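You operate a simulated robot arm through the tools that you are given. There is no shell and no other tool. Be economical: measure what you need, move in short steps, check, and stop when the job is done.

Carry out the task below with a simulated two-armed robot. There is one attempt and no reset: what you move stays moved.

JOB
On the top of table 3, fold the checked cloth in half, so that its two short edges meet.
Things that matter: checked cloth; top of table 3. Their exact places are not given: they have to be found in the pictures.

The check looks at the end state, three seconds after you hand in, the way a careful person would. Anything else that was tipped, shoved, dropped, spilled or broken makes it a failure. Flat cloth is picked up by pressing the open fingertips on it (5 to 10 N) and closing them slowly along it; thin cloth reads only 2 to 8 mm in the jaws.

ROBOT AND FRAMES
Two 7-joint arms with two-finger parallel grippers on one trunk, on a base that drives. Base frame: it is fixed to the floor where the robot stands at the start and does not move with it; the origin is under the middle of the robot, x ahead of it, y to its left, z up. Readings come in mm, rad, newtons and seconds.
The left shoulder is at the start at [70, 163, 1095], the right one opposite. Places, roughly: top of table 3 [700, -1900, 800]. Payload 3.43 kg a hand.
The tool frame of a hand sits at the grasp point between the pads (the TCP): z along the fingers, y along the line on which they close. The tips reach 34 mm beyond it. The gripper opens to 128 mm. The fingers are 24 mm wide and 12 mm thick; the gripper's body (48 by 130 mm) begins 96 mm behind the TCP.
Orientation is that of the tool frame in the base frame, as [roll, pitch, yaw] about the fixed x, y, z axes, in that order (R = Rz(yaw) Ry(pitch) Rx(roll)). With the fingers straight down and closing along the base's y, the tool's x points along the base's -x, its y along +y and its z along -z.

CONTROLS
- The arms move only by the tool send_rows. It takes "left_increments", "right_increments" or both (then of equal length, played together; a hand with none holds still); each is a list of rows, each an object of numbers (a shift or turn left out is 0, a gripper value left out holds the last): "grip": the opening in per cent of the stroke, from 0 (shut) to 100 (fully open); "tx", "ty", "tz": the shift along the base's x, y, z in mm; "rx", "ry", "rz": the turn, a rotation vector about the base's x, y, z in rad. In form: [{"grip": .., "tx": .., "ty": .., "tz": .., "rx": .., "ry": .., "rz": ..}, ...]. A call has 1 to 20 rows; each row is the pose to reach, as a shift and turn from the pose commanded when the call began. A row lasts 0.2 s, in which the tool goes at most 50 mm and 0.15 rad; a call with a longer step from one row to the next is refused whole, and so is a gripper value outside its range. A pose out of reach is approached as far as the arm can. The call stops where the force on the tool passes 40 N (or 10 N more than at its start, if that is more) or the arm is blocked; 0.2 s more then pass. Each finger travels about 153 mm/s and halts on what it meets, pressing with about 28 N; the grip force reading is that of the motor and also rises with nothing between the fingers. The clock runs only during rows and for 0.2 s after the last one: add rows that repeat a pose to give the fingers time. The reply holds the time, the measured pose of the TCP, the force on the tool along the base axes, the opening and the grip force, in the units named above and with some noise, with the torque about the TCP (base axes, N m) and any sound that the robot's microphone picked up, and new pictures: "pictures" is both (left out), scene, wrist or none (wrist: the cameras of the hands that moved).
- Cameras (640 x 400 px; columns grow to the right, rows downward): "scene" is now at [118.2, 0.2, 1325.4]; the picture's right is [-0.07, -1.00, -0.00], its down [-0.65, 0.05, -0.76] and it looks along [0.76, -0.06, -0.65] (base axes); focal length 214 px, centre (320, 200). "left" rides on the left gripper at [76, 11, -160] in its tool frame; the picture's right is [-0.15, 0.99, 0.00], its down [-0.88, -0.13, -0.46] and it looks along [-0.45, -0.07, 0.89] (tool axes); focal length 234 px, centre (320, 200). "right" rides on the right gripper at [76, -11, -160] in its tool frame; the picture's right is [0.15, 0.99, 0.00], its down [-0.88, 0.13, -0.46] and it looks along [-0.45, 0.07, 0.89] (tool axes); focal length 234 px, centre (320, 200).
- lift_body(by): slides the trunk up (or, below 0, down) by that many mm; the arms and the scene camera ride with it, the base frame stays. It gives what a move gives, with no picture.
- drive_base(legs): drives the robot by 1 to 6 legs, each [ahead, left, turn to the left] in mm, mm and rad, along the robot's own axes; the way and the turn of a leg run together, so that a leg with both is an arc; at most 1500 mm and 3.142 rad a leg. The arms and the cameras ride along, it lands a little off, and it stops where it bumps. It gives what a move gives, and a new picture of the scene camera.
- pan_tilt(pan, tilt): turns the head with the scene camera to pan (to the left, within 1.501 rad either way) and tilt (down, from -0.506 to 1.204), counted from straight ahead of the robot. It gives what a move gives, and a new picture of the scene camera.
- measure_at(camera, pixels): for up to 12 pixels [column, row] of the newest picture of that camera ("zoom" is the newest enlarged one), the place [x, y, z] in the base frame of the surface seen there, good to about 2 mm, but the place of the scene camera against the robot may be out by one fixed shift of up to 25 mm in any direction. It takes no simulated time.
- zoom(camera, box): a new picture of the part [left, top, right, bottom] of that camera's present view, enlarged. It takes no simulated time.
- sign_off(): hands the job in; it is judged then, once.

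Keep the steps short. Do not move on a guess: measure, check each grasp and each placing, and mend mistakes. In all there are 80 turns and 260 pictures (those below and enlarged ones count). Leave the grippers open and the arms clear of the work at the hand-in unless told otherwise, and finish with a single line.

The tools are called after ">>>" by a JSON object that holds its "op" and its "data". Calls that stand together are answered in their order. send_rows: Moves the arms, as the interface text tells. Its arguments: {"type":"object","properties":{"left_increments":{"type":"array"},"right_increments":{"type":"array"},"pictures":{"type":"string","enum":["both","scene","wrist","none"]}},"required":[]} The other tools are called the same way: lift_body (by) slides the trunk up or down; drive_base (legs) drives the base; pan_tilt (pan, tilt) turns the head that bears the scene camera; measure_at (camera, pixels) gives the place of the surface under pixels of a picture; zoom (camera, box) takes an enlarged picture of a part of a camera's view; sign_off () hands the job in.

At the start:

```text
t: 0.0
left_eef_pos: [721.6, 16.0, 1005.3]
left_tcp_rot: [3.141, 0.0, 3.141]
left_contact_force: [0.2, -0.3, 0.0]
left_ft_torque: [0.01, -0.03, 0.01]
left_grip_width: 127.9
left_gripper_force: 0.0
right_eef_pos: [339.7, -395.4, 942.7]
right_tcp_rot: [-3.141, -0.001, -3.142]
right_contact_force: [-0.2, 0.2, 0.1]
right_ft_torque: [-0.01, 0.01, 0.01]
right_grip_width: 128.0
right_gripper_force: 0.0
trunk travel left (down, up): [-575.0, 365.0]
robot x, y, heading: [0.6, -3.5, 0.003]
head pan, tilt: [-0.073, 0.705]
```

scene: 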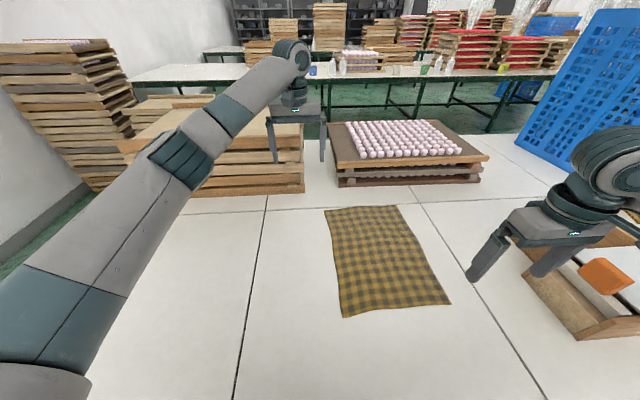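
right: 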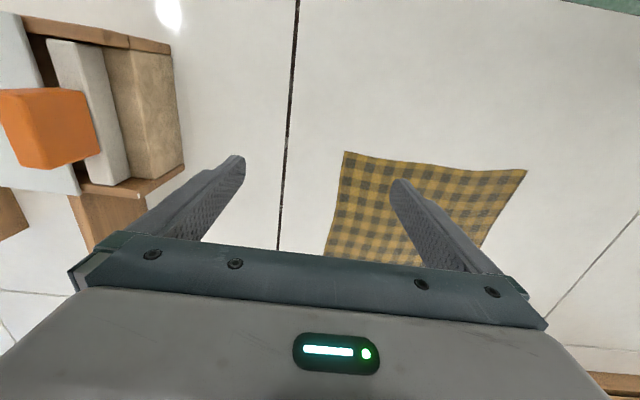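
left: 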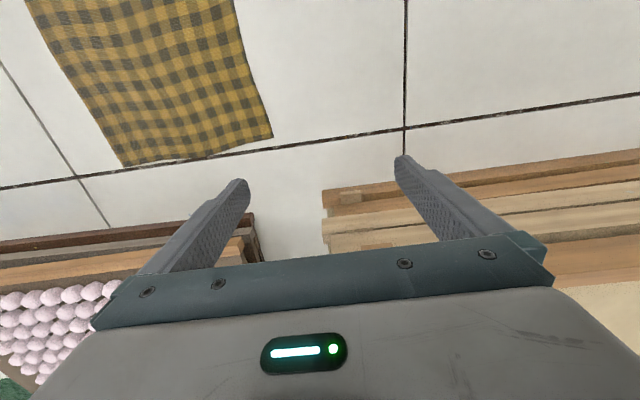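

I see a checked cloth right in front of me, around pixel (385,260). Table 3 is given as about [700,-1900], far to my right, so I'll measure the cloth here and turn the head to look at table 3.

>>> {"op": "measure_at", "data": {"camera": "scene", "pixels": [[325, 210], [396, 206], [450, 304], [343, 316], [385, 260], [280, 260], [560, 180], [400, 150]]}}

>>> {"op": "pan_tilt", "data": {"pan": -1.3, "tilt": 0.45}}

```text
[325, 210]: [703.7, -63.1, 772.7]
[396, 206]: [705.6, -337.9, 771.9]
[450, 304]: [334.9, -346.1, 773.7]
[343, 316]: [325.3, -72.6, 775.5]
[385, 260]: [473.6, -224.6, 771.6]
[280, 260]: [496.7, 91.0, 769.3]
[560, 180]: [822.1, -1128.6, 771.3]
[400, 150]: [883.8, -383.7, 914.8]
```

```text
t: 1.4
left_eef_pos: [722.0, 15.8, 1005.3]
left_tcp_rot: [-3.141, 0.0, 3.142]
left_contact_force: [0.0, 0.2, 0.1]
left_ft_torque: [0.01, -0.01, -0.01]
left_grip_width: 128.2
left_gripper_force: 0.1
right_eef_pos: [339.1, -396.2, 942.1]
right_tcp_rot: [3.14, -0.001, 3.141]
right_contact_force: [0.3, -0.8, -0.3]
right_ft_torque: [0.0, 0.0, 0.0]
right_grip_width: 127.7
right_gripper_force: 0.0
trunk travel left (down, up): [-575.0, 365.0]
robot x, y, heading: [2.2, -1.3, 0.003]
head pan, tilt: [-1.3, 0.45]
```

scene: 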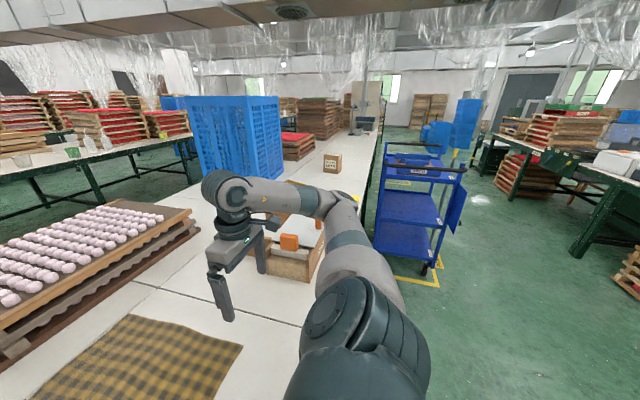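

The table with the cloth runs a long way to the right. I'll check whether it's one continuous top that includes [700,-1900].

>>> {"op": "measure_at", "data": {"camera": "scene", "pixels": [[290, 190], [310, 175], [350, 150], [365, 125], [380, 135], [332, 163], [215, 215], [140, 290], [320, 190]]}}

>>> {"op": "zoom", "data": {"camera": "scene", "box": [180, 80, 400, 300]}}

>>> {"op": "pan_tilt", "data": {"pan": 1.0, "tilt": 0.45}}

```text
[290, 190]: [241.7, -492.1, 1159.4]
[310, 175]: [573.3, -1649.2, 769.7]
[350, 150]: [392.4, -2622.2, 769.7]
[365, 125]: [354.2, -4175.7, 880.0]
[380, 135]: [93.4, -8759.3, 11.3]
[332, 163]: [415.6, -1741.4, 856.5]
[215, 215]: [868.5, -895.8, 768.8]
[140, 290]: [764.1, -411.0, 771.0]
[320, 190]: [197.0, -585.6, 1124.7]
```

```text
1.82 times, centred on (290, 190) of scene
```

zoom: 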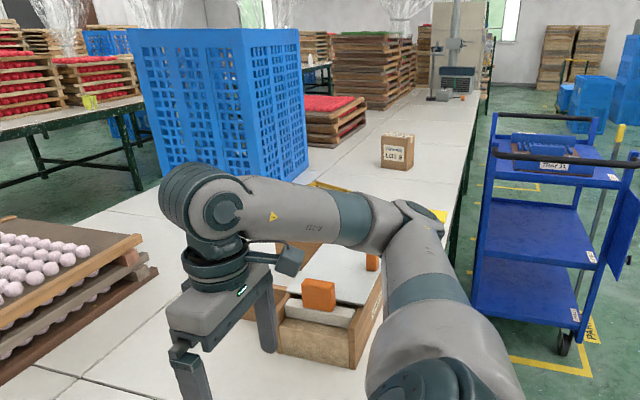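

```text
t: 3.5
left_eef_pos: [720.4, 15.1, 1006.0]
left_tcp_rot: [-3.141, 0.0, 3.141]
left_contact_force: [0.1, -0.7, 0.8]
left_ft_torque: [-0.01, 0.01, -0.01]
left_grip_width: 127.8
left_gripper_force: 0.1
right_eef_pos: [338.5, -394.5, 943.0]
right_tcp_rot: [3.142, 0.002, 3.141]
right_contact_force: [0.2, -0.3, 0.0]
right_ft_torque: [-0.03, 0.02, -0.02]
right_grip_width: 128.1
right_gripper_force: 0.0
trunk travel left (down, up): [-575.0, 365.0]
robot x, y, heading: [-2.5, -1.7, 0.004]
head pan, tilt: [1.0, 0.45]
```

scene: 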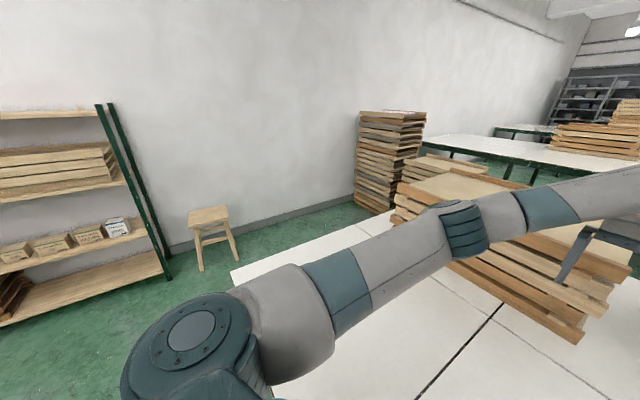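

This is a single long top, so the cloth is already on table 3. Now I'll measure its corners with the wrist cameras, which avoid the scene camera's offset: near corners at right (345,152) and (526,170), far corners at left (120,165) and (272,137).

>>> {"op": "measure_at", "data": {"camera": "right", "pixels": [[346, 154], [524, 171], [430, 165], [300, 120], [250, 100], [375, 200], [500, 90]]}}

>>> {"op": "measure_at", "data": {"camera": "left", "pixels": [[122, 164], [270, 136], [200, 150], [330, 120], [180, 80]]}}

>>> {"op": "pan_tilt", "data": {"pan": -0.3, "tilt": 0.95}}

```text
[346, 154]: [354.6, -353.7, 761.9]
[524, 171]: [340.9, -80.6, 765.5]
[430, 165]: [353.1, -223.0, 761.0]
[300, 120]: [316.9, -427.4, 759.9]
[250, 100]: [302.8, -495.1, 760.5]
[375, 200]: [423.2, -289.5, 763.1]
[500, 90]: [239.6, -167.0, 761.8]
```

```text
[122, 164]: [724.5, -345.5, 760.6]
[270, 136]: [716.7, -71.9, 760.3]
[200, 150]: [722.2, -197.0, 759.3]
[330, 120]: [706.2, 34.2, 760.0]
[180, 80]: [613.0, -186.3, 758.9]
```

```text
t: 5.0
left_eef_pos: [722.3, 14.9, 1006.2]
left_tcp_rot: [-3.142, 0.0, -3.14]
left_contact_force: [0.3, 0.2, 0.6]
left_ft_torque: [-0.01, 0.01, -0.02]
left_grip_width: 127.8
left_gripper_force: 0.0
right_eef_pos: [339.2, -394.3, 943.3]
right_tcp_rot: [3.141, -0.001, 3.142]
right_contact_force: [0.0, -0.6, 0.1]
right_ft_torque: [0.0, 0.0, -0.05]
right_grip_width: 128.1
right_gripper_force: 0.1
trunk travel left (down, up): [-575.0, 365.0]
robot x, y, heading: [0.8, -3.4, 0.005]
head pan, tilt: [-0.3, 0.949]
```

scene: 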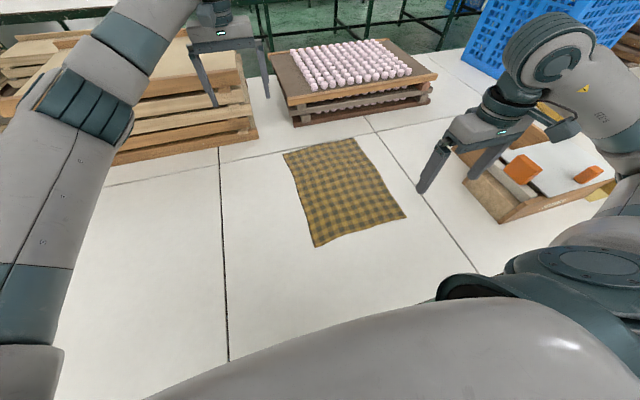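

The table is at z≈760. In the wrist-camera frame the cloth corners are near-right (355,-354), near-left (341,-81), far-right (724,-346) and far-left (717,-72). The short edges are the near and far ones. I want to stand centred on the cloth and a little further back, so I'll measure the nearby obstacles first.

>>> {"op": "measure_at", "data": {"camera": "scene", "pixels": [[520, 168], [590, 172], [500, 222], [460, 158], [255, 130], [240, 70], [295, 120], [300, 90], [437, 72], [545, 150]]}}

>>> {"op": "send_rows", "data": {"right_increments": [{"tz": 40}, {"tz": 80}, {"tz": 110, "ty": 30}, {"tz": 110, "ty": 70}], "pictures": "none"}}

```text
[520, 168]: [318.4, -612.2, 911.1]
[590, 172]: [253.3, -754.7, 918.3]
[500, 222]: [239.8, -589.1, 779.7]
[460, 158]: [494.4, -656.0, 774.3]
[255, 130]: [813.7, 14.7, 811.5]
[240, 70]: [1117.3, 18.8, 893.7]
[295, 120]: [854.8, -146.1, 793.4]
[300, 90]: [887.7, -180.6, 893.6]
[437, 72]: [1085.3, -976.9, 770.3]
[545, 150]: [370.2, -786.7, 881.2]
```

```text
t: 6.0
left_eef_pos: [721.7, 15.8, 1005.3]
left_tcp_rot: [-3.139, -0.003, -3.141]
left_contact_force: [0.1, 0.4, -0.9]
left_ft_torque: [0.0, 0.0, 0.01]
left_grip_width: 128.3
left_gripper_force: 0.0
right_eef_pos: [340.1, -325.3, 1052.3]
right_tcp_rot: [-3.14, -0.001, 3.141]
right_contact_force: [-0.3, -1.1, 1.3]
right_ft_torque: [-0.01, 0.01, -0.04]
right_grip_width: 127.9
right_gripper_force: 0.1
trunk travel left (down, up): [-575.0, 365.0]
robot x, y, heading: [-1.7, -0.2, 0.001]
head pan, tilt: [-0.3, 0.949]
```

The box's left side is at y≈-590 and it tops out around 918. The right hand's tips are now at z≈1018, so they clear it. Next I drive back 75 mm and then 210 mm to the right.

>>> {"op": "drive_base", "data": {"legs": [[-75, 0, 0], [0, -212, 0]]}}

>>> {"op": "pan_tilt", "data": {"pan": 0.0, "tilt": 0.85}}

```text
t: 8.3
left_eef_pos: [645.6, -196.4, 1006.4]
left_tcp_rot: [3.14, 0.0, -3.14]
left_contact_force: [-0.1, -0.4, -0.6]
left_ft_torque: [0.02, 0.02, 0.01]
left_grip_width: 128.2
left_gripper_force: 0.1
right_eef_pos: [264.9, -540.0, 1052.3]
right_tcp_rot: [-3.141, 0.0, -3.14]
right_contact_force: [0.8, 0.2, 0.8]
right_ft_torque: [0.01, -0.02, 0.02]
right_grip_width: 128.1
right_gripper_force: 0.1
trunk travel left (down, up): [-575.0, 365.0]
robot x, y, heading: [-76.0, -212.5, -0.001]
head pan, tilt: [-0.3, 0.949]
```

scene: 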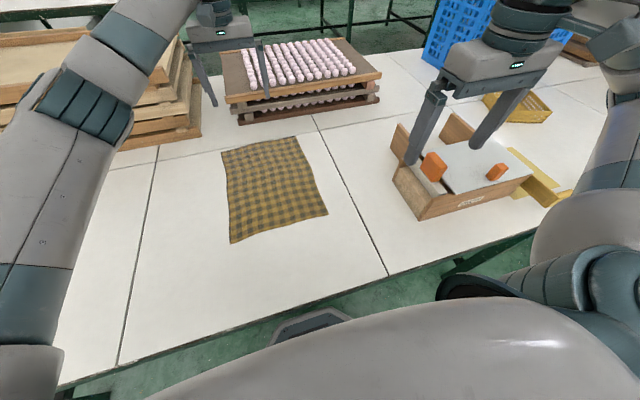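

```text
t: 9.1
left_eef_pos: [645.7, -196.3, 1006.0]
left_tcp_rot: [3.141, 0.0, -3.14]
left_contact_force: [-0.6, 0.0, 0.3]
left_ft_torque: [0.03, -0.02, 0.01]
left_grip_width: 127.9
left_gripper_force: 0.1
right_eef_pos: [263.9, -539.2, 1051.6]
right_tcp_rot: [-3.141, -0.001, -3.139]
right_contact_force: [-0.1, 0.5, 0.3]
right_ft_torque: [0.0, -0.02, -0.01]
right_grip_width: 128.1
right_gripper_force: 0.1
trunk travel left (down, up): [-575.0, 365.0]
robot x, y, heading: [-74.8, -216.0, -0.004]
head pan, tilt: [0.0, 0.85]
```

scene: 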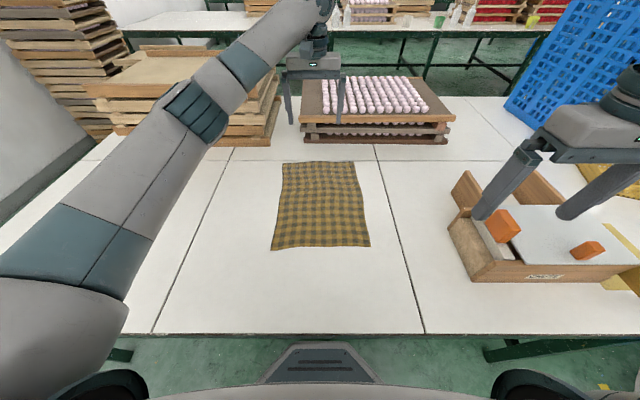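

I'm now centred on the cloth at robot (-75,-214). I'll bring both hands over the near corners at a safe height (z≈885) with the fingers partly closed, for a close look.

>>> {"op": "send_rows", "data": {"left_increments": [{"tx": -37, "ty": 11, "tz": -15, "grip": 25}, {"tx": -74, "ty": 22, "tz": -30}, {"tx": -110, "ty": 34, "tz": -45}, {"tx": -147, "ty": 45, "tz": -60}, {"tx": -184, "ty": 57, "tz": -75}, {"tx": -220, "ty": 68, "tz": -90}, {"tx": -257, "ty": 79, "tz": -105}, {"tx": -294, "ty": 91, "tz": -120}], "right_increments": [{"tx": 12, "ty": 26, "tz": 0, "grip": 25}, {"tx": 25, "ty": 52, "tz": 0}, {"tx": 37, "ty": 79, "tz": 0}, {"tx": 50, "ty": 105, "tz": -30}, {"tx": 62, "ty": 131, "tz": -65}, {"tx": 75, "ty": 158, "tz": -100}, {"tx": 87, "ty": 184, "tz": -135}, {"tx": 99, "ty": 210, "tz": -167}]}}

```text
t: 10.9
left_eef_pos: [350.6, -103.2, 887.2]
left_tcp_rot: [-3.138, 0.003, -3.137]
left_contact_force: [-0.5, -0.2, 0.5]
left_ft_torque: [-0.06, 0.01, -0.02]
left_grip_width: 31.9
left_gripper_force: 0.1
right_eef_pos: [364.9, -329.2, 884.1]
right_tcp_rot: [-3.14, -0.002, -3.14]
right_contact_force: [0.1, 0.7, -0.4]
right_ft_torque: [0.0, 0.03, -0.01]
right_grip_width: 32.1
right_gripper_force: 0.1
trunk travel left (down, up): [-575.0, 365.0]
robot x, y, heading: [-72.2, -212.0, 0.003]
head pan, tilt: [0.0, 0.85]
```

scene: 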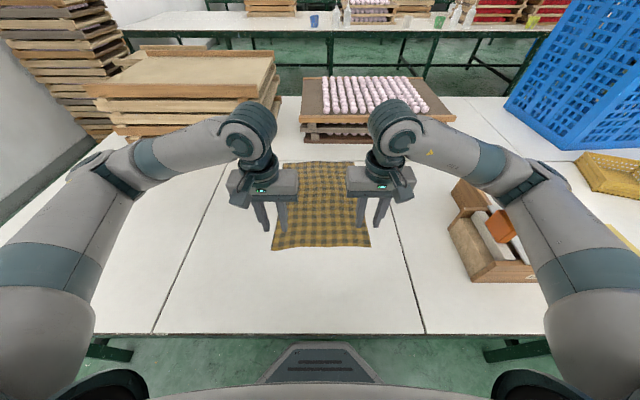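
right: 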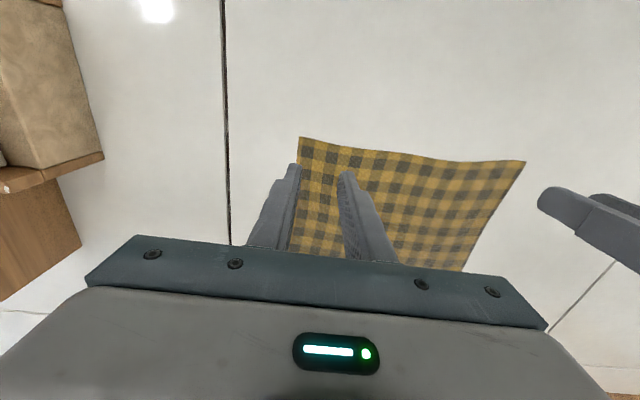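
left: 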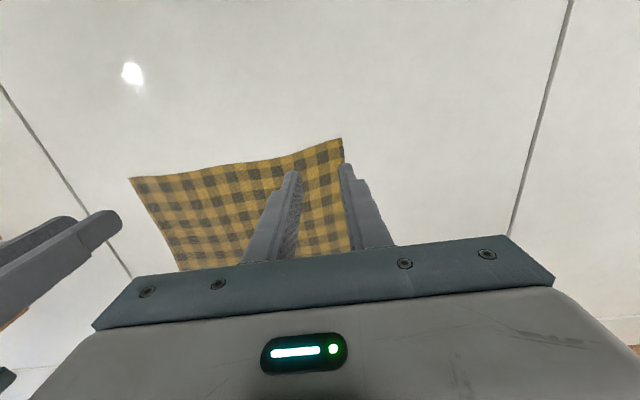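

The hands are above both near corners. I'll measure the near corners and edge again from here.

>>> {"op": "measure_at", "data": {"camera": "left", "pixels": [[341, 141], [300, 152], [250, 165], [350, 130], [325, 165], [132, 179]]}}

>>> {"op": "measure_at", "data": {"camera": "right", "pixels": [[301, 140], [340, 149], [400, 157], [290, 130], [320, 165], [522, 163]]}}

```text
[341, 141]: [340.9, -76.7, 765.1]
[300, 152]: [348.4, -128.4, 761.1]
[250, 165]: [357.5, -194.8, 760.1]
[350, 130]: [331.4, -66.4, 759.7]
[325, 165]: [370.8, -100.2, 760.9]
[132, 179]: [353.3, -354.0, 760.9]
```

```text
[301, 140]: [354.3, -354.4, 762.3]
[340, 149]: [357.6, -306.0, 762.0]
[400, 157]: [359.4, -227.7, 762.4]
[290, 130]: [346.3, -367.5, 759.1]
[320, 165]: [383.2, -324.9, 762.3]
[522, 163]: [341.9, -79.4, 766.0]
```

The edges are confirmed. With a 32 mm opening, the left pads span y≈-87 to -119 and the right pads y≈-313 to -345. I'll descend until the tips are just above the cloth.

>>> {"op": "send_rows", "data": {"left_increments": [{"tz": -30}, {"tz": -60, "tx": 2}, {"tz": -80, "tx": 2}, {"tz": -87, "tx": 2}], "right_increments": [{"tz": -30}, {"tz": -60, "tx": 2}, {"tz": -78, "tx": 2}, {"tz": -84, "tx": 2}], "pictures": "wrist"}}

```text
t: 12.1
left_eef_pos: [353.2, -94.2, 801.6]
left_tcp_rot: [-3.134, 0.007, -3.118]
left_contact_force: [0.3, 0.3, 0.6]
left_ft_torque: [0.07, -0.02, -0.05]
left_grip_width: 32.0
left_gripper_force: 0.0
right_eef_pos: [387.9, -320.8, 829.8]
right_tcp_rot: [-3.134, 0.071, -3.122]
right_contact_force: [0.4, -0.1, 0.9]
right_ft_torque: [0.04, -0.03, 0.03]
right_grip_width: 31.9
right_gripper_force: 0.0
trunk travel left (down, up): [-575.0, 365.0]
robot x, y, heading: [-69.9, -217.5, 0.021]
head pan, tilt: [0.0, 0.85]
stopped in row 4 (right hand): the arm was blocked; the commanded pose is now the measured one
```

right: 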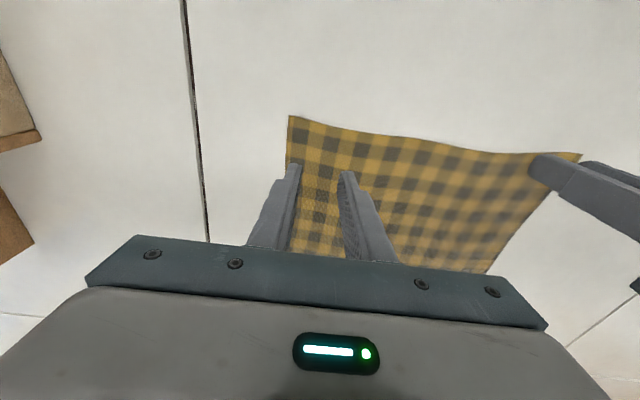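
left: 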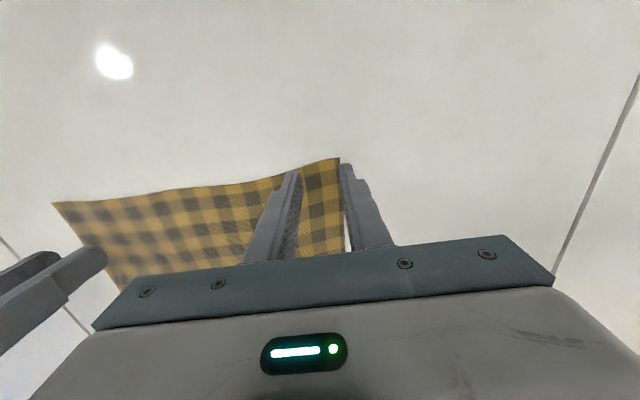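

The right arm was blocked at z≈830 and the base turned by about 0.02 rad, so part of the right arm may be touching the box. I'll lift both hands right away and look.

>>> {"op": "send_rows", "data": {"left_increments": [{"tz": 25}, {"tz": 50}], "right_increments": [{"tz": 25}, {"tz": 60}], "pictures": "none"}}

>>> {"op": "pan_tilt", "data": {"pan": -0.7, "tilt": 0.85}}

```text
t: 12.7
left_eef_pos: [356.5, -98.3, 848.7]
left_tcp_rot: [-3.141, 0.001, -3.119]
left_contact_force: [-1.2, 0.5, 0.6]
left_ft_torque: [-0.07, -0.05, 0.03]
left_grip_width: 32.0
left_gripper_force: 0.0
right_eef_pos: [385.8, -323.4, 875.7]
right_tcp_rot: [-3.138, 0.043, -3.121]
right_contact_force: [-2.2, 0.3, 0.1]
right_ft_torque: [-0.04, -0.05, -0.03]
right_grip_width: 32.1
right_gripper_force: 0.1
trunk travel left (down, up): [-575.0, 365.0]
robot x, y, heading: [-66.3, -216.8, 0.022]
head pan, tilt: [0.0, 0.85]
```

```text
t: 13.8
left_eef_pos: [359.0, -99.7, 847.9]
left_tcp_rot: [-3.141, -0.001, -3.119]
left_contact_force: [-0.3, -0.8, 0.3]
left_ft_torque: [-0.01, -0.05, 0.0]
left_grip_width: 31.8
left_gripper_force: 0.0
right_eef_pos: [389.6, -325.2, 877.1]
right_tcp_rot: [3.14, 0.042, -3.121]
right_contact_force: [-0.2, -0.4, 0.3]
right_ft_torque: [0.01, -0.03, 0.02]
right_grip_width: 31.8
right_gripper_force: 0.2
trunk travel left (down, up): [-575.0, 365.0]
robot x, y, heading: [-68.3, -212.1, 0.021]
head pan, tilt: [-0.7, 0.85]
```

scene: 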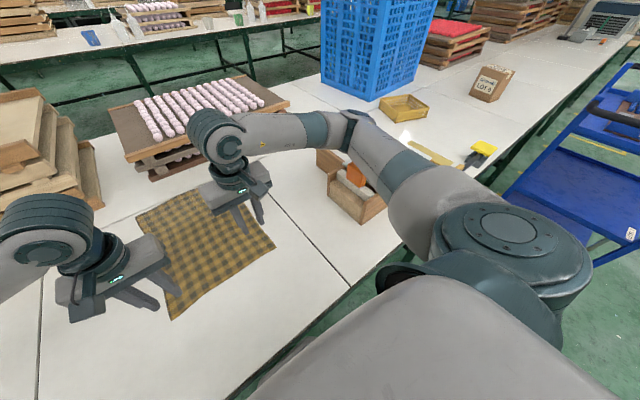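

The right elbow is right above the box. I'll zoom in on it and check that the box is still in place.

>>> {"op": "zoom", "data": {"camera": "scene", "box": [260, 80, 460, 240]}}

>>> {"op": "measure_at", "data": {"camera": "scene", "pixels": [[327, 186], [364, 222], [318, 165], [355, 175], [385, 190], [345, 150], [370, 165], [330, 130]]}}

```text
2.50 times, centred on (360, 160) of scene
```

zoom: 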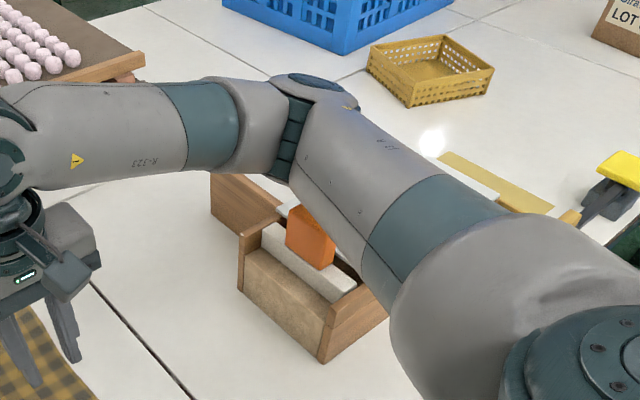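

```text
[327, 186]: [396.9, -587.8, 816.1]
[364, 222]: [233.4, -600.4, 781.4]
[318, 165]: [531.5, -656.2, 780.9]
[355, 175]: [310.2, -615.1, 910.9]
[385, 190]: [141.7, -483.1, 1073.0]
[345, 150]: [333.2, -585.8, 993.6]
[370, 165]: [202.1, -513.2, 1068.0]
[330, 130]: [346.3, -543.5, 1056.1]
```

The box's corner reads (397,-588) and the orange handle still sits at about z 911 as before, so the box looks undisturbed. The elbow came down onto its rim. I'll raise the trunk by 200 mm so the elbows ride higher at table level. The hands rise with it and I'll lower them afterwards.

>>> {"op": "lift_body", "data": {"by": 200}}

>>> {"op": "pan_tilt", "data": {"pan": -0.55, "tilt": 0.9}}

```text
t: 16.0
left_eef_pos: [359.8, -99.7, 1048.3]
left_tcp_rot: [3.141, -0.002, -3.118]
left_contact_force: [0.0, 1.0, -0.9]
left_ft_torque: [-0.02, 0.01, 0.03]
left_grip_width: 32.1
left_gripper_force: 0.0
right_eef_pos: [388.8, -325.3, 1077.0]
right_tcp_rot: [-3.14, 0.043, -3.121]
right_contact_force: [-0.4, 0.2, -0.2]
right_ft_torque: [0.01, -0.02, 0.02]
right_grip_width: 32.0
right_gripper_force: 0.1
trunk travel left (down, up): [-775.0, 165.0]
robot x, y, heading: [-69.3, -217.9, 0.022]
head pan, tilt: [-0.7, 0.85]
```

```text
t: 16.7
left_eef_pos: [360.2, -99.6, 1048.3]
left_tcp_rot: [-3.141, 0.0, -3.119]
left_contact_force: [-0.1, 0.0, -0.6]
left_ft_torque: [-0.01, 0.04, 0.02]
left_grip_width: 32.1
left_gripper_force: 0.1
right_eef_pos: [388.2, -326.3, 1076.6]
right_tcp_rot: [-3.141, 0.044, -3.122]
right_contact_force: [-0.4, -0.6, -0.2]
right_ft_torque: [-0.03, -0.02, -0.03]
right_grip_width: 31.9
right_gripper_force: 0.0
trunk travel left (down, up): [-775.0, 165.0]
robot x, y, heading: [-69.7, -216.5, 0.025]
head pan, tilt: [-0.55, 0.901]
```

scene: 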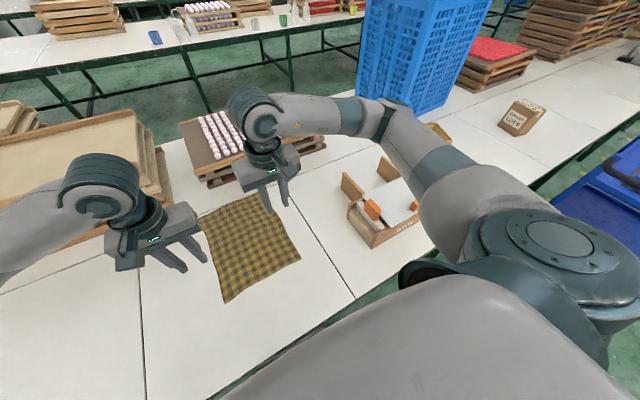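

The box and its tools look fine and the elbows now have clearance. I'll lower both hands to z≈850, correct the right hand's tilt (ry +0.043), and watch for contact.

>>> {"op": "send_rows", "data": {"left_increments": [{"tz": -40}, {"tz": -80}, {"tz": -120, "tx": -3}, {"tz": -160, "tx": -7, "ty": -3}, {"tz": -198, "tx": -7, "ty": -3}, {"tz": -198, "tx": -7, "ty": -3}], "right_increments": [{"tz": -40, "ry": 0.02}, {"tz": -85, "tx": -6, "ry": 0.043}, {"tz": -130, "tx": -14, "ry": 0.043}, {"tz": -175, "tx": -22, "ty": -3, "ry": 0.043}, {"tz": -220, "tx": -22, "ty": -3, "ry": 0.043}, {"tz": -227, "tx": -22, "ty": -3, "ry": 0.043}], "pictures": "both"}}

```text
t: 18.1
left_eef_pos: [351.8, -101.7, 846.1]
left_tcp_rot: [-3.141, -0.001, -3.118]
left_contact_force: [0.5, -0.3, -0.5]
left_ft_torque: [-0.01, -0.02, 0.0]
left_grip_width: 32.2
left_gripper_force: 0.1
right_eef_pos: [365.8, -328.1, 850.3]
right_tcp_rot: [3.14, 0.001, -3.122]
right_contact_force: [0.5, -0.6, 0.6]
right_ft_torque: [0.0, -0.03, -0.01]
right_grip_width: 32.3
right_gripper_force: 0.2
trunk travel left (down, up): [-775.0, 165.0]
robot x, y, heading: [-71.1, -215.9, 0.025]
head pan, tilt: [-0.55, 0.901]
```

scene: 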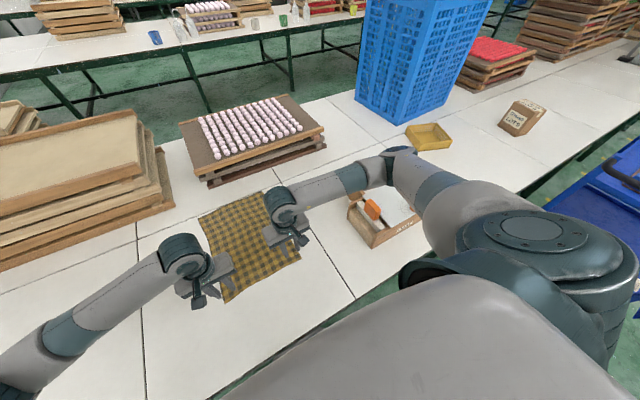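
right: 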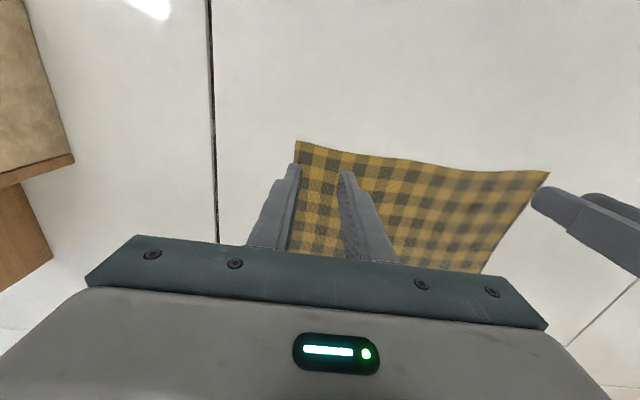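
left: 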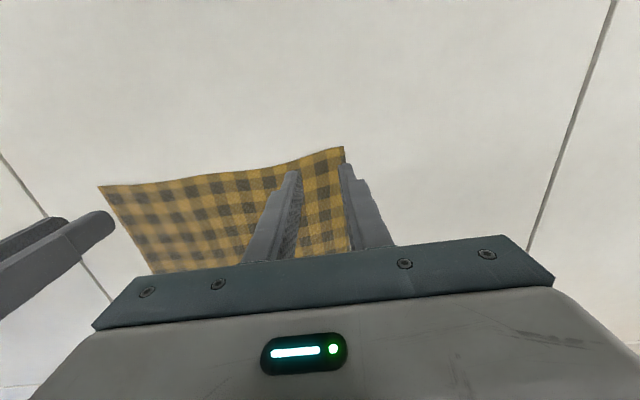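

Both hands are down with no contact force. I'll check the right elbow's height over the box and re-measure the corners before the final descent.

>>> {"op": "measure_at", "data": {"camera": "scene", "pixels": [[390, 160], [395, 170], [375, 175], [415, 190], [372, 210]]}}

>>> {"op": "measure_at", "data": {"camera": "left", "pixels": [[342, 149], [300, 162], [345, 175], [322, 175]]}}

>>> {"op": "measure_at", "data": {"camera": "right", "pixels": [[297, 144], [340, 155], [320, 175]]}}

```text
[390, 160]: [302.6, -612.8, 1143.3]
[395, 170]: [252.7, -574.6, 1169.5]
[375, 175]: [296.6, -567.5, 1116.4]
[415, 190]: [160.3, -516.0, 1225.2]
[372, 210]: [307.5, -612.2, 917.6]
```

```text
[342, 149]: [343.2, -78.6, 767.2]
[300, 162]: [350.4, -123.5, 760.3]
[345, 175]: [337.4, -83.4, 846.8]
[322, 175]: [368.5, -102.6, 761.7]
```

```text
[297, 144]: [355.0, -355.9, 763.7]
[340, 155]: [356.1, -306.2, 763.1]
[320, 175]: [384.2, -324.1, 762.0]
```

The elbow is at about z 1140, well clear. I'll descend to just above the cloth (TCP≈800).

>>> {"op": "send_rows", "data": {"left_increments": [{"tz": -25}, {"tz": -40}, {"tz": -46}, {"tz": -46}], "right_increments": [{"tz": -28}, {"tz": -44}, {"tz": -50}, {"tz": -50}], "pictures": "none"}}

```text
t: 19.1
left_eef_pos: [351.7, -102.3, 803.2]
left_tcp_rot: [-3.14, -0.002, -3.118]
left_contact_force: [0.8, -0.2, -1.0]
left_ft_torque: [-0.04, 0.01, 0.0]
left_grip_width: 32.3
left_gripper_force: 0.1
right_eef_pos: [366.4, -327.9, 799.5]
right_tcp_rot: [-3.14, 0.002, -3.123]
right_contact_force: [-0.4, -0.3, -0.1]
right_ft_torque: [0.03, 0.0, 0.02]
right_grip_width: 31.8
right_gripper_force: 0.1
trunk travel left (down, up): [-775.0, 165.0]
robot x, y, heading: [-69.2, -219.0, 0.022]
head pan, tilt: [-0.55, 0.901]
```

Next I creep down until I feel contact: left -9 mm, right -6 mm.

>>> {"op": "send_rows", "data": {"left_increments": [{"tz": -3}, {"tz": -5}, {"tz": -7}, {"tz": -9}, {"tz": -9}], "right_increments": [{"tz": -1}, {"tz": -3}, {"tz": -4}, {"tz": -6}, {"tz": -6}], "pictures": "none"}}

```text
t: 20.3
left_eef_pos: [351.5, -102.9, 796.2]
left_tcp_rot: [-3.141, 0.001, -3.119]
left_contact_force: [0.5, -0.5, 0.2]
left_ft_torque: [0.0, 0.01, -0.01]
left_grip_width: 32.1
left_gripper_force: 0.1
right_eef_pos: [366.2, -328.1, 795.7]
right_tcp_rot: [3.139, 0.002, -3.125]
right_contact_force: [1.0, -0.8, 14.8]
right_ft_torque: [-0.13, 0.03, -0.03]
right_grip_width: 32.0
right_gripper_force: 0.1
trunk travel left (down, up): [-775.0, 165.0]
robot x, y, heading: [-67.1, -218.0, 0.02]
head pan, tilt: [-0.55, 0.901]
```

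The right hand reads 14.8 N, so I'll back it off 1 mm. The left isn't touching yet, so it goes down 3 mm.

>>> {"op": "send_rows", "data": {"left_increments": [{"tz": -1}, {"tz": -2}, {"tz": -3}, {"tz": -3}], "right_increments": [{"tz": 0.5}, {"tz": 1}, {"tz": 1}, {"tz": 1}], "pictures": "none"}}

```text
t: 21.3
left_eef_pos: [351.3, -102.5, 795.1]
left_tcp_rot: [-3.141, 0.004, -3.118]
left_contact_force: [-0.1, 5.3, 39.0]
left_ft_torque: [0.44, 0.05, -0.01]
left_grip_width: 32.2
left_gripper_force: 0.2
right_eef_pos: [364.5, -328.2, 796.1]
right_tcp_rot: [3.14, 0.002, -3.121]
right_contact_force: [-0.5, 0.0, 0.0]
right_ft_torque: [0.01, 0.02, -0.02]
right_grip_width: 32.0
right_gripper_force: 0.0
trunk travel left (down, up): [-775.0, 165.0]
robot x, y, heading: [-67.6, -215.2, 0.023]
head pan, tilt: [-0.55, 0.901]
```

Contact is stiff, around 15–20 N/mm. The left hand comes up 1.6 mm and the right goes down 0.5 mm.

>>> {"op": "send_rows", "data": {"left_increments": [{"tz": 1.6}, {"tz": 1.6}], "right_increments": [{"tz": -0.5}, {"tz": -0.5}], "pictures": "none"}}

```text
t: 21.9
left_eef_pos: [352.0, -102.6, 796.6]
left_tcp_rot: [-3.14, 0.003, -3.119]
left_contact_force: [6.1, 5.0, 33.8]
left_ft_torque: [0.3, -0.17, -0.01]
left_grip_width: 32.1
left_gripper_force: 0.1
right_eef_pos: [366.1, -329.0, 794.2]
right_tcp_rot: [-3.14, 0.002, -3.123]
right_contact_force: [-0.9, -0.3, 5.6]
right_ft_torque: [-0.04, 0.03, -0.04]
right_grip_width: 32.0
right_gripper_force: 0.0
trunk travel left (down, up): [-775.0, 165.0]
robot x, y, heading: [-65.7, -213.0, 0.027]
head pan, tilt: [-0.55, 0.901]
```

The right is good at 5.6 N. The left still reads 34 N, so I'll ease it up another 1.7 mm.

>>> {"op": "send_rows", "data": {"left_increments": [{"tz": 0.8}, {"tz": 1.7}, {"tz": 1.7}], "pictures": "none"}}

```text
t: 22.7
left_eef_pos: [348.9, -104.1, 796.7]
left_tcp_rot: [3.141, -0.002, -3.122]
left_contact_force: [1.9, -0.6, 8.7]
left_ft_torque: [-0.06, -0.09, 0.03]
left_grip_width: 31.9
left_gripper_force: 0.1
right_eef_pos: [364.8, -327.9, 795.2]
right_tcp_rot: [3.14, 0.002, -3.122]
right_contact_force: [-4.2, -0.8, 14.8]
right_ft_torque: [-0.15, 0.16, -0.04]
right_grip_width: 32.1
right_gripper_force: 0.1
trunk travel left (down, up): [-775.0, 165.0]
robot x, y, heading: [-71.7, -214.9, 0.012]
head pan, tilt: [-0.55, 0.901]
```

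Left 8.7 N, right 14.8 N. I'll ease the right up 0.3 mm and close both slowly.

>>> {"op": "send_rows", "data": {"left_increments": [{"grip": 24}, {"grip": 22.5}, {"grip": 21}, {"grip": 19.5}, {"grip": 18}, {"grip": 16.5}, {"grip": 15}, {"grip": 13.5}, {"grip": 12}, {"grip": 10.5}, {"grip": 9}, {"grip": 7.5}, {"grip": 6}, {"grip": 4.5}, {"grip": 3}, {"grip": 1.5}, {"grip": 0}, {"grip": 0}, {"grip": 0}], "right_increments": [{"grip": 24, "tz": 0.3}, {"grip": 22.5, "tz": 0.3}, {"grip": 21, "tz": 0.3}, {"grip": 19.5, "tz": 0.3}, {"grip": 18, "tz": 0.3}, {"grip": 16.5, "tz": 0.3}, {"grip": 15, "tz": 0.3}, {"grip": 13.5, "tz": 0.3}, {"grip": 12, "tz": 0.3}, {"grip": 10.5, "tz": 0.3}, {"grip": 9, "tz": 0.3}, {"grip": 7.5, "tz": 0.3}, {"grip": 6, "tz": 0.3}, {"grip": 4.5, "tz": 0.3}, {"grip": 3, "tz": 0.3}, {"grip": 1.5, "tz": 0.3}, {"grip": 0, "tz": 0.3}, {"grip": 0, "tz": 0.3}, {"grip": 0, "tz": 0.3}], "pictures": "wrist"}}

```text
t: 26.7
left_eef_pos: [352.2, -103.8, 796.6]
left_tcp_rot: [3.141, 0.0, -3.119]
left_contact_force: [1.8, -0.3, 11.9]
left_ft_torque: [-0.07, 0.06, 0.0]
left_grip_width: 0.1
left_gripper_force: 28.7
right_eef_pos: [364.9, -328.4, 795.8]
right_tcp_rot: [3.141, 0.002, -3.123]
right_contact_force: [-0.1, 0.1, 6.6]
right_ft_torque: [-0.01, 0.0, 0.0]
right_grip_width: 2.2
right_gripper_force: 27.9
trunk travel left (down, up): [-775.0, 165.0]
robot x, y, heading: [-71.5, -215.9, 0.022]
head pan, tilt: [-0.55, 0.901]
```

right: 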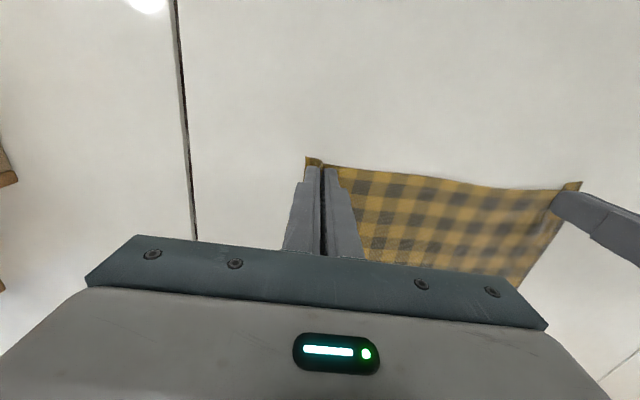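
left: 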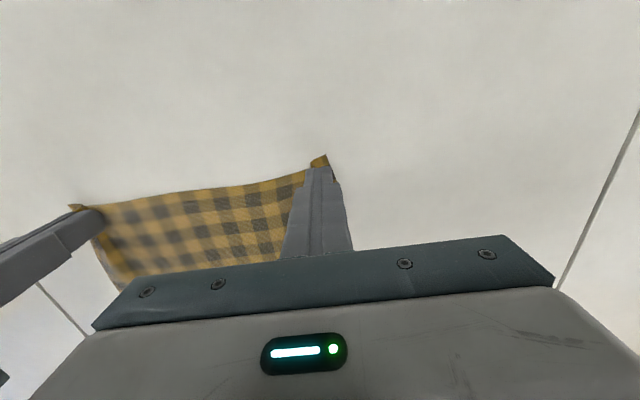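

The right hand holds cloth (2.2 mm). The left reads 0.1 mm, so it probably missed. I'll lift both 20 mm and look.

>>> {"op": "send_rows", "data": {"left_increments": [{"tz": 8}, {"tz": 20}, {"tz": 20}], "right_increments": [{"tz": 8}, {"tz": 20}, {"tz": 20}], "pictures": "wrist"}}

>>> {"op": "zoom", "data": {"camera": "left", "box": [220, 120, 420, 270]}}

```text
t: 27.5
left_eef_pos: [352.1, -103.0, 816.8]
left_tcp_rot: [3.141, -0.001, -3.121]
left_contact_force: [0.1, 0.5, 0.1]
left_ft_torque: [-0.01, -0.02, 0.03]
left_grip_width: 0.1
left_gripper_force: 28.6
right_eef_pos: [367.1, -327.9, 815.3]
right_tcp_rot: [3.14, 0.001, -3.122]
right_contact_force: [0.5, 0.9, -0.3]
right_ft_torque: [0.01, -0.02, 0.01]
right_grip_width: 2.2
right_gripper_force: 28.7
trunk travel left (down, up): [-775.0, 165.0]
robot x, y, heading: [-71.8, -221.7, 0.021]
head pan, tilt: [-0.55, 0.901]
```

right: 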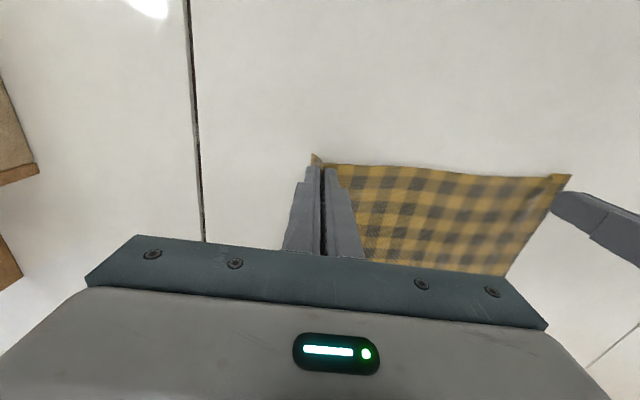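
left: 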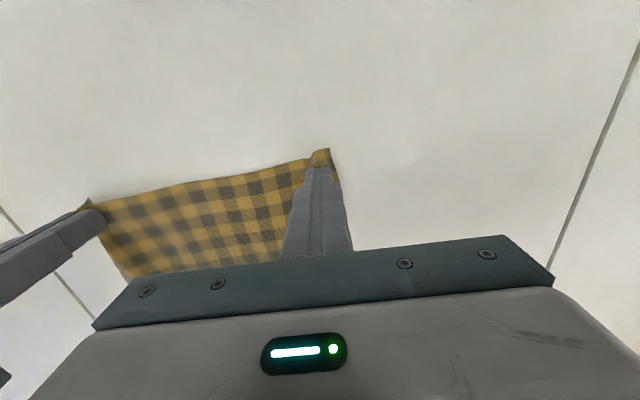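

```text
2.67 times, centred on (320, 195) of left
```

zoom: 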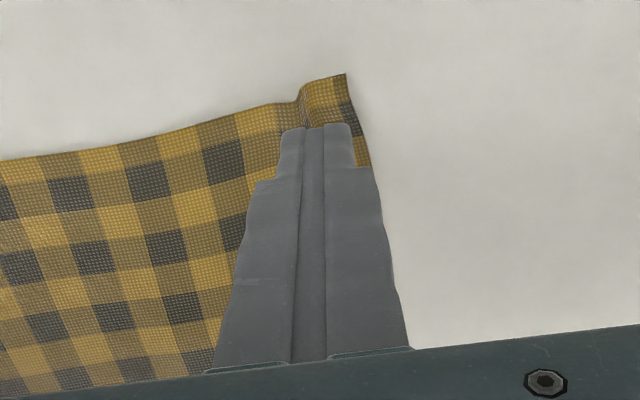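

>>> {"op": "measure_at", "data": {"camera": "left", "pixels": [[325, 152], [316, 160], [300, 166], [335, 180], [270, 190], [310, 180]]}}

>>> {"op": "measure_at", "data": {"camera": "right", "pixels": [[314, 158], [330, 166], [400, 172], [380, 200], [565, 178]]}}

```text
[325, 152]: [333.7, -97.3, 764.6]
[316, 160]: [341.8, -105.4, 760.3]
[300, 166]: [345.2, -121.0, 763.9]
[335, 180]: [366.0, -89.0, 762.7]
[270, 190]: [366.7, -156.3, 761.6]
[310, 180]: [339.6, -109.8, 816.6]
```

```text
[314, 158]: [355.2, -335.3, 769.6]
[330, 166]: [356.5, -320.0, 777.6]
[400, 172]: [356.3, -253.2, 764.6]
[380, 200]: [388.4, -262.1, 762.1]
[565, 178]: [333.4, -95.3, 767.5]
```

The right hand holds cloth (it's raised to about 778 there). The left slipped and only left a small ripple near y≈-105. I'll open the left, re-centre at y≈-116, descend again and press a bit more firmly. The right holds still.

>>> {"op": "send_rows", "data": {"left_increments": [{"grip": 30, "tz": 5}, {"grip": 30, "tz": 5, "ty": -12}, {"tz": 0, "ty": -12}, {"tz": -10, "ty": -12}, {"tz": -17, "ty": -12}, {"tz": -19, "ty": -12}, {"tz": -20, "ty": -12}, {"tz": -20, "ty": -12}], "pictures": "wrist"}}

```text
t: 29.3
left_eef_pos: [352.2, -114.4, 795.4]
left_tcp_rot: [-3.141, -0.002, -3.118]
left_contact_force: [-0.4, 0.1, -0.3]
left_ft_torque: [0.01, 0.02, 0.02]
left_grip_width: 38.2
left_gripper_force: 0.0
right_eef_pos: [365.9, -327.5, 814.4]
right_tcp_rot: [-3.141, 0.0, -3.124]
right_contact_force: [-0.4, 0.8, -0.1]
right_ft_torque: [0.02, 0.0, -0.01]
right_grip_width: 2.0
right_gripper_force: 27.4
trunk travel left (down, up): [-775.0, 165.0]
robot x, y, heading: [-68.5, -217.1, 0.02]
head pan, tilt: [-0.55, 0.901]
```

left: 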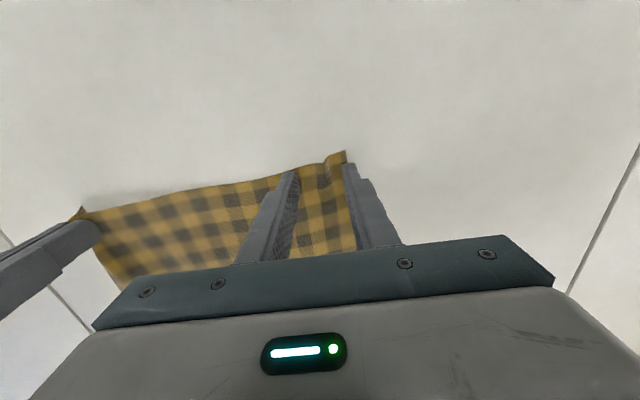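

>>> {"op": "zoom", "data": {"camera": "left", "box": [220, 120, 420, 270]}}

>>> {"op": "measure_at", "data": {"camera": "left", "pixels": [[345, 155], [347, 190], [353, 225], [355, 245], [300, 170], [330, 160]]}}

```text
2.67 times, centred on (320, 195) of left
```

zoom: 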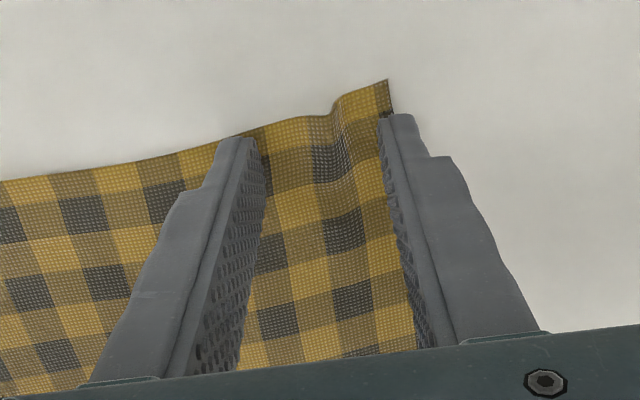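

```text
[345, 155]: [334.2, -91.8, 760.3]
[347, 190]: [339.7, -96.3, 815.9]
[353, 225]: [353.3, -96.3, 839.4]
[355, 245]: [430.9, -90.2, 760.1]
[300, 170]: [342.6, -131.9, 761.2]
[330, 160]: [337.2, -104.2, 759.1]
```

The left finger straddles the cloth's side edge (y≈-90). I'll shift 14 mm further in and press down.

>>> {"op": "send_rows", "data": {"left_increments": [{"tz": 4}, {"tz": 4, "ty": -14, "tx": 1}, {"tz": 1, "ty": -14, "tx": 1}, {"tz": 0, "ty": -14, "tx": 1}, {"tz": -0.5, "ty": -14, "tx": 1}, {"tz": -0.5, "ty": -14, "tx": 1}], "pictures": "none"}}

```text
t: 30.7
left_eef_pos: [352.5, -129.3, 795.3]
left_tcp_rot: [3.141, -0.001, -3.12]
left_contact_force: [-0.7, -0.2, 2.0]
left_ft_torque: [-0.01, 0.02, 0.04]
left_grip_width: 38.6
left_gripper_force: 0.0
right_eef_pos: [367.1, -327.8, 815.0]
right_tcp_rot: [3.141, 0.0, -3.123]
right_contact_force: [0.1, -0.4, -0.1]
right_ft_torque: [0.01, -0.01, 0.06]
right_grip_width: 2.0
right_gripper_force: 28.0
trunk travel left (down, up): [-775.0, 165.0]
robot x, y, heading: [-68.0, -220.6, 0.022]
head pan, tilt: [-0.55, 0.901]
```

The left is touching at 2 N. I'll press another 0.5 mm.

>>> {"op": "send_rows", "data": {"left_increments": [{"tz": -0.5}, {"tz": -0.5}], "pictures": "none"}}

```text
t: 31.3
left_eef_pos: [352.5, -128.7, 795.0]
left_tcp_rot: [-3.141, 0.001, -3.117]
left_contact_force: [0.3, 1.2, 7.4]
left_ft_torque: [0.05, 0.04, 0.0]
left_grip_width: 38.3
left_gripper_force: 0.0
right_eef_pos: [367.6, -327.5, 815.2]
right_tcp_rot: [3.141, 0.002, -3.123]
right_contact_force: [0.1, 0.4, -0.8]
right_ft_torque: [-0.01, 0.0, -0.01]
right_grip_width: 2.4
right_gripper_force: 27.4
trunk travel left (down, up): [-775.0, 165.0]
robot x, y, heading: [-66.5, -216.1, 0.018]
head pan, tilt: [-0.55, 0.901]
```

At 7.4 N, I'll close the left slowly.

>>> {"op": "send_rows", "data": {"left_increments": [{"grip": 28}, {"grip": 26}, {"grip": 24}, {"grip": 22}, {"grip": 20}, {"grip": 18}, {"grip": 16}, {"grip": 14}, {"grip": 12}, {"grip": 10}, {"grip": 8}, {"grip": 6.5}, {"grip": 5}, {"grip": 3.5}, {"grip": 2}, {"grip": 1}, {"grip": 0}, {"grip": 0}, {"grip": 0}], "pictures": "wrist"}}

```text
t: 35.3
left_eef_pos: [352.0, -129.5, 795.6]
left_tcp_rot: [3.141, 0.001, -3.118]
left_contact_force: [-0.3, -4.6, 14.7]
left_ft_torque: [-0.15, 0.11, 0.0]
left_grip_width: 2.5
left_gripper_force: 27.7
right_eef_pos: [366.4, -328.2, 815.7]
right_tcp_rot: [3.14, 0.001, -3.121]
right_contact_force: [-0.7, 4.8, 0.1]
right_ft_torque: [0.19, 0.0, 0.02]
right_grip_width: 2.1
right_gripper_force: 28.6
trunk travel left (down, up): [-775.0, 165.0]
robot x, y, heading: [-65.4, -214.7, 0.021]
head pan, tilt: [-0.55, 0.901]
```

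left: 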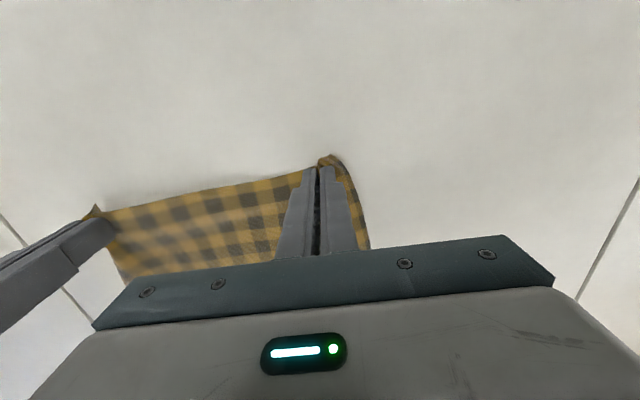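

Both hands now hold (2.5 and 2.1 mm), but the pads overlap the edge by the full 24 mm, and after the flip that strip would end up curled back. I'd rather pinch only the outermost ~10 mm of the edge. I'll lower the right to contact, then open both slowly while pressed so the gathered ridges spread flat again.

>>> {"op": "send_rows", "data": {"left_increments": [{"tz": 0}, {"tz": 0}, {"tz": 0}, {"grip": 1}, {"grip": 3}, {"grip": 5}, {"grip": 7}, {"grip": 9}, {"grip": 11}, {"grip": 13}, {"grip": 15}, {"grip": 17}, {"grip": 19}, {"grip": 21}, {"grip": 23}, {"grip": 25}, {"grip": 27}, {"grip": 29}, {"grip": 30}], "right_increments": [{"tz": -12}, {"tz": -18}, {"tz": -20.2}, {"tz": -20.2, "grip": 1}, {"tz": -20.2, "grip": 3}, {"tz": -20.2, "grip": 5}, {"tz": -20.2, "grip": 7}, {"tz": -20.2, "grip": 9}, {"tz": -20.2, "grip": 11}, {"tz": -20.2, "grip": 13}, {"tz": -20.2, "grip": 15}, {"tz": -20.2, "grip": 17}, {"tz": -20.2, "grip": 19}, {"tz": -20.2, "grip": 21}, {"tz": -20.2, "grip": 23}, {"tz": -20.2, "grip": 25}, {"tz": -20.2, "grip": 25}, {"tz": -20.2, "grip": 25}, {"tz": -20.2, "grip": 25}], "pictures": "wrist"}}

```text
t: 39.3
left_eef_pos: [352.0, -128.2, 795.7]
left_tcp_rot: [-3.141, 0.002, -3.119]
left_contact_force: [0.3, -0.6, 2.2]
left_ft_torque: [0.02, 0.0, 0.01]
left_grip_width: 37.5
left_gripper_force: 0.0
right_eef_pos: [365.3, -328.5, 795.1]
right_tcp_rot: [-3.141, 0.003, -3.122]
right_contact_force: [2.1, 4.9, 31.7]
right_ft_torque: [-0.07, 0.01, 0.0]
right_grip_width: 22.6
right_gripper_force: 0.1
trunk travel left (down, up): [-775.0, 165.0]
robot x, y, heading: [-65.6, -215.6, 0.027]
head pan, tilt: [-0.55, 0.901]
```

right: 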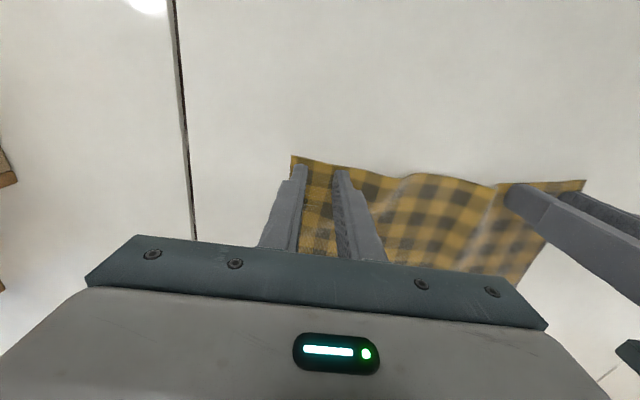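
left: 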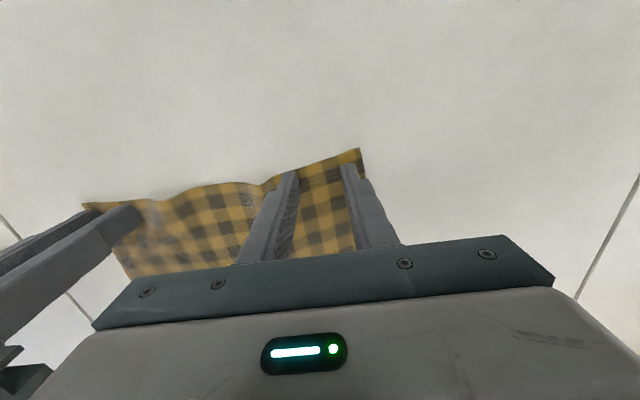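

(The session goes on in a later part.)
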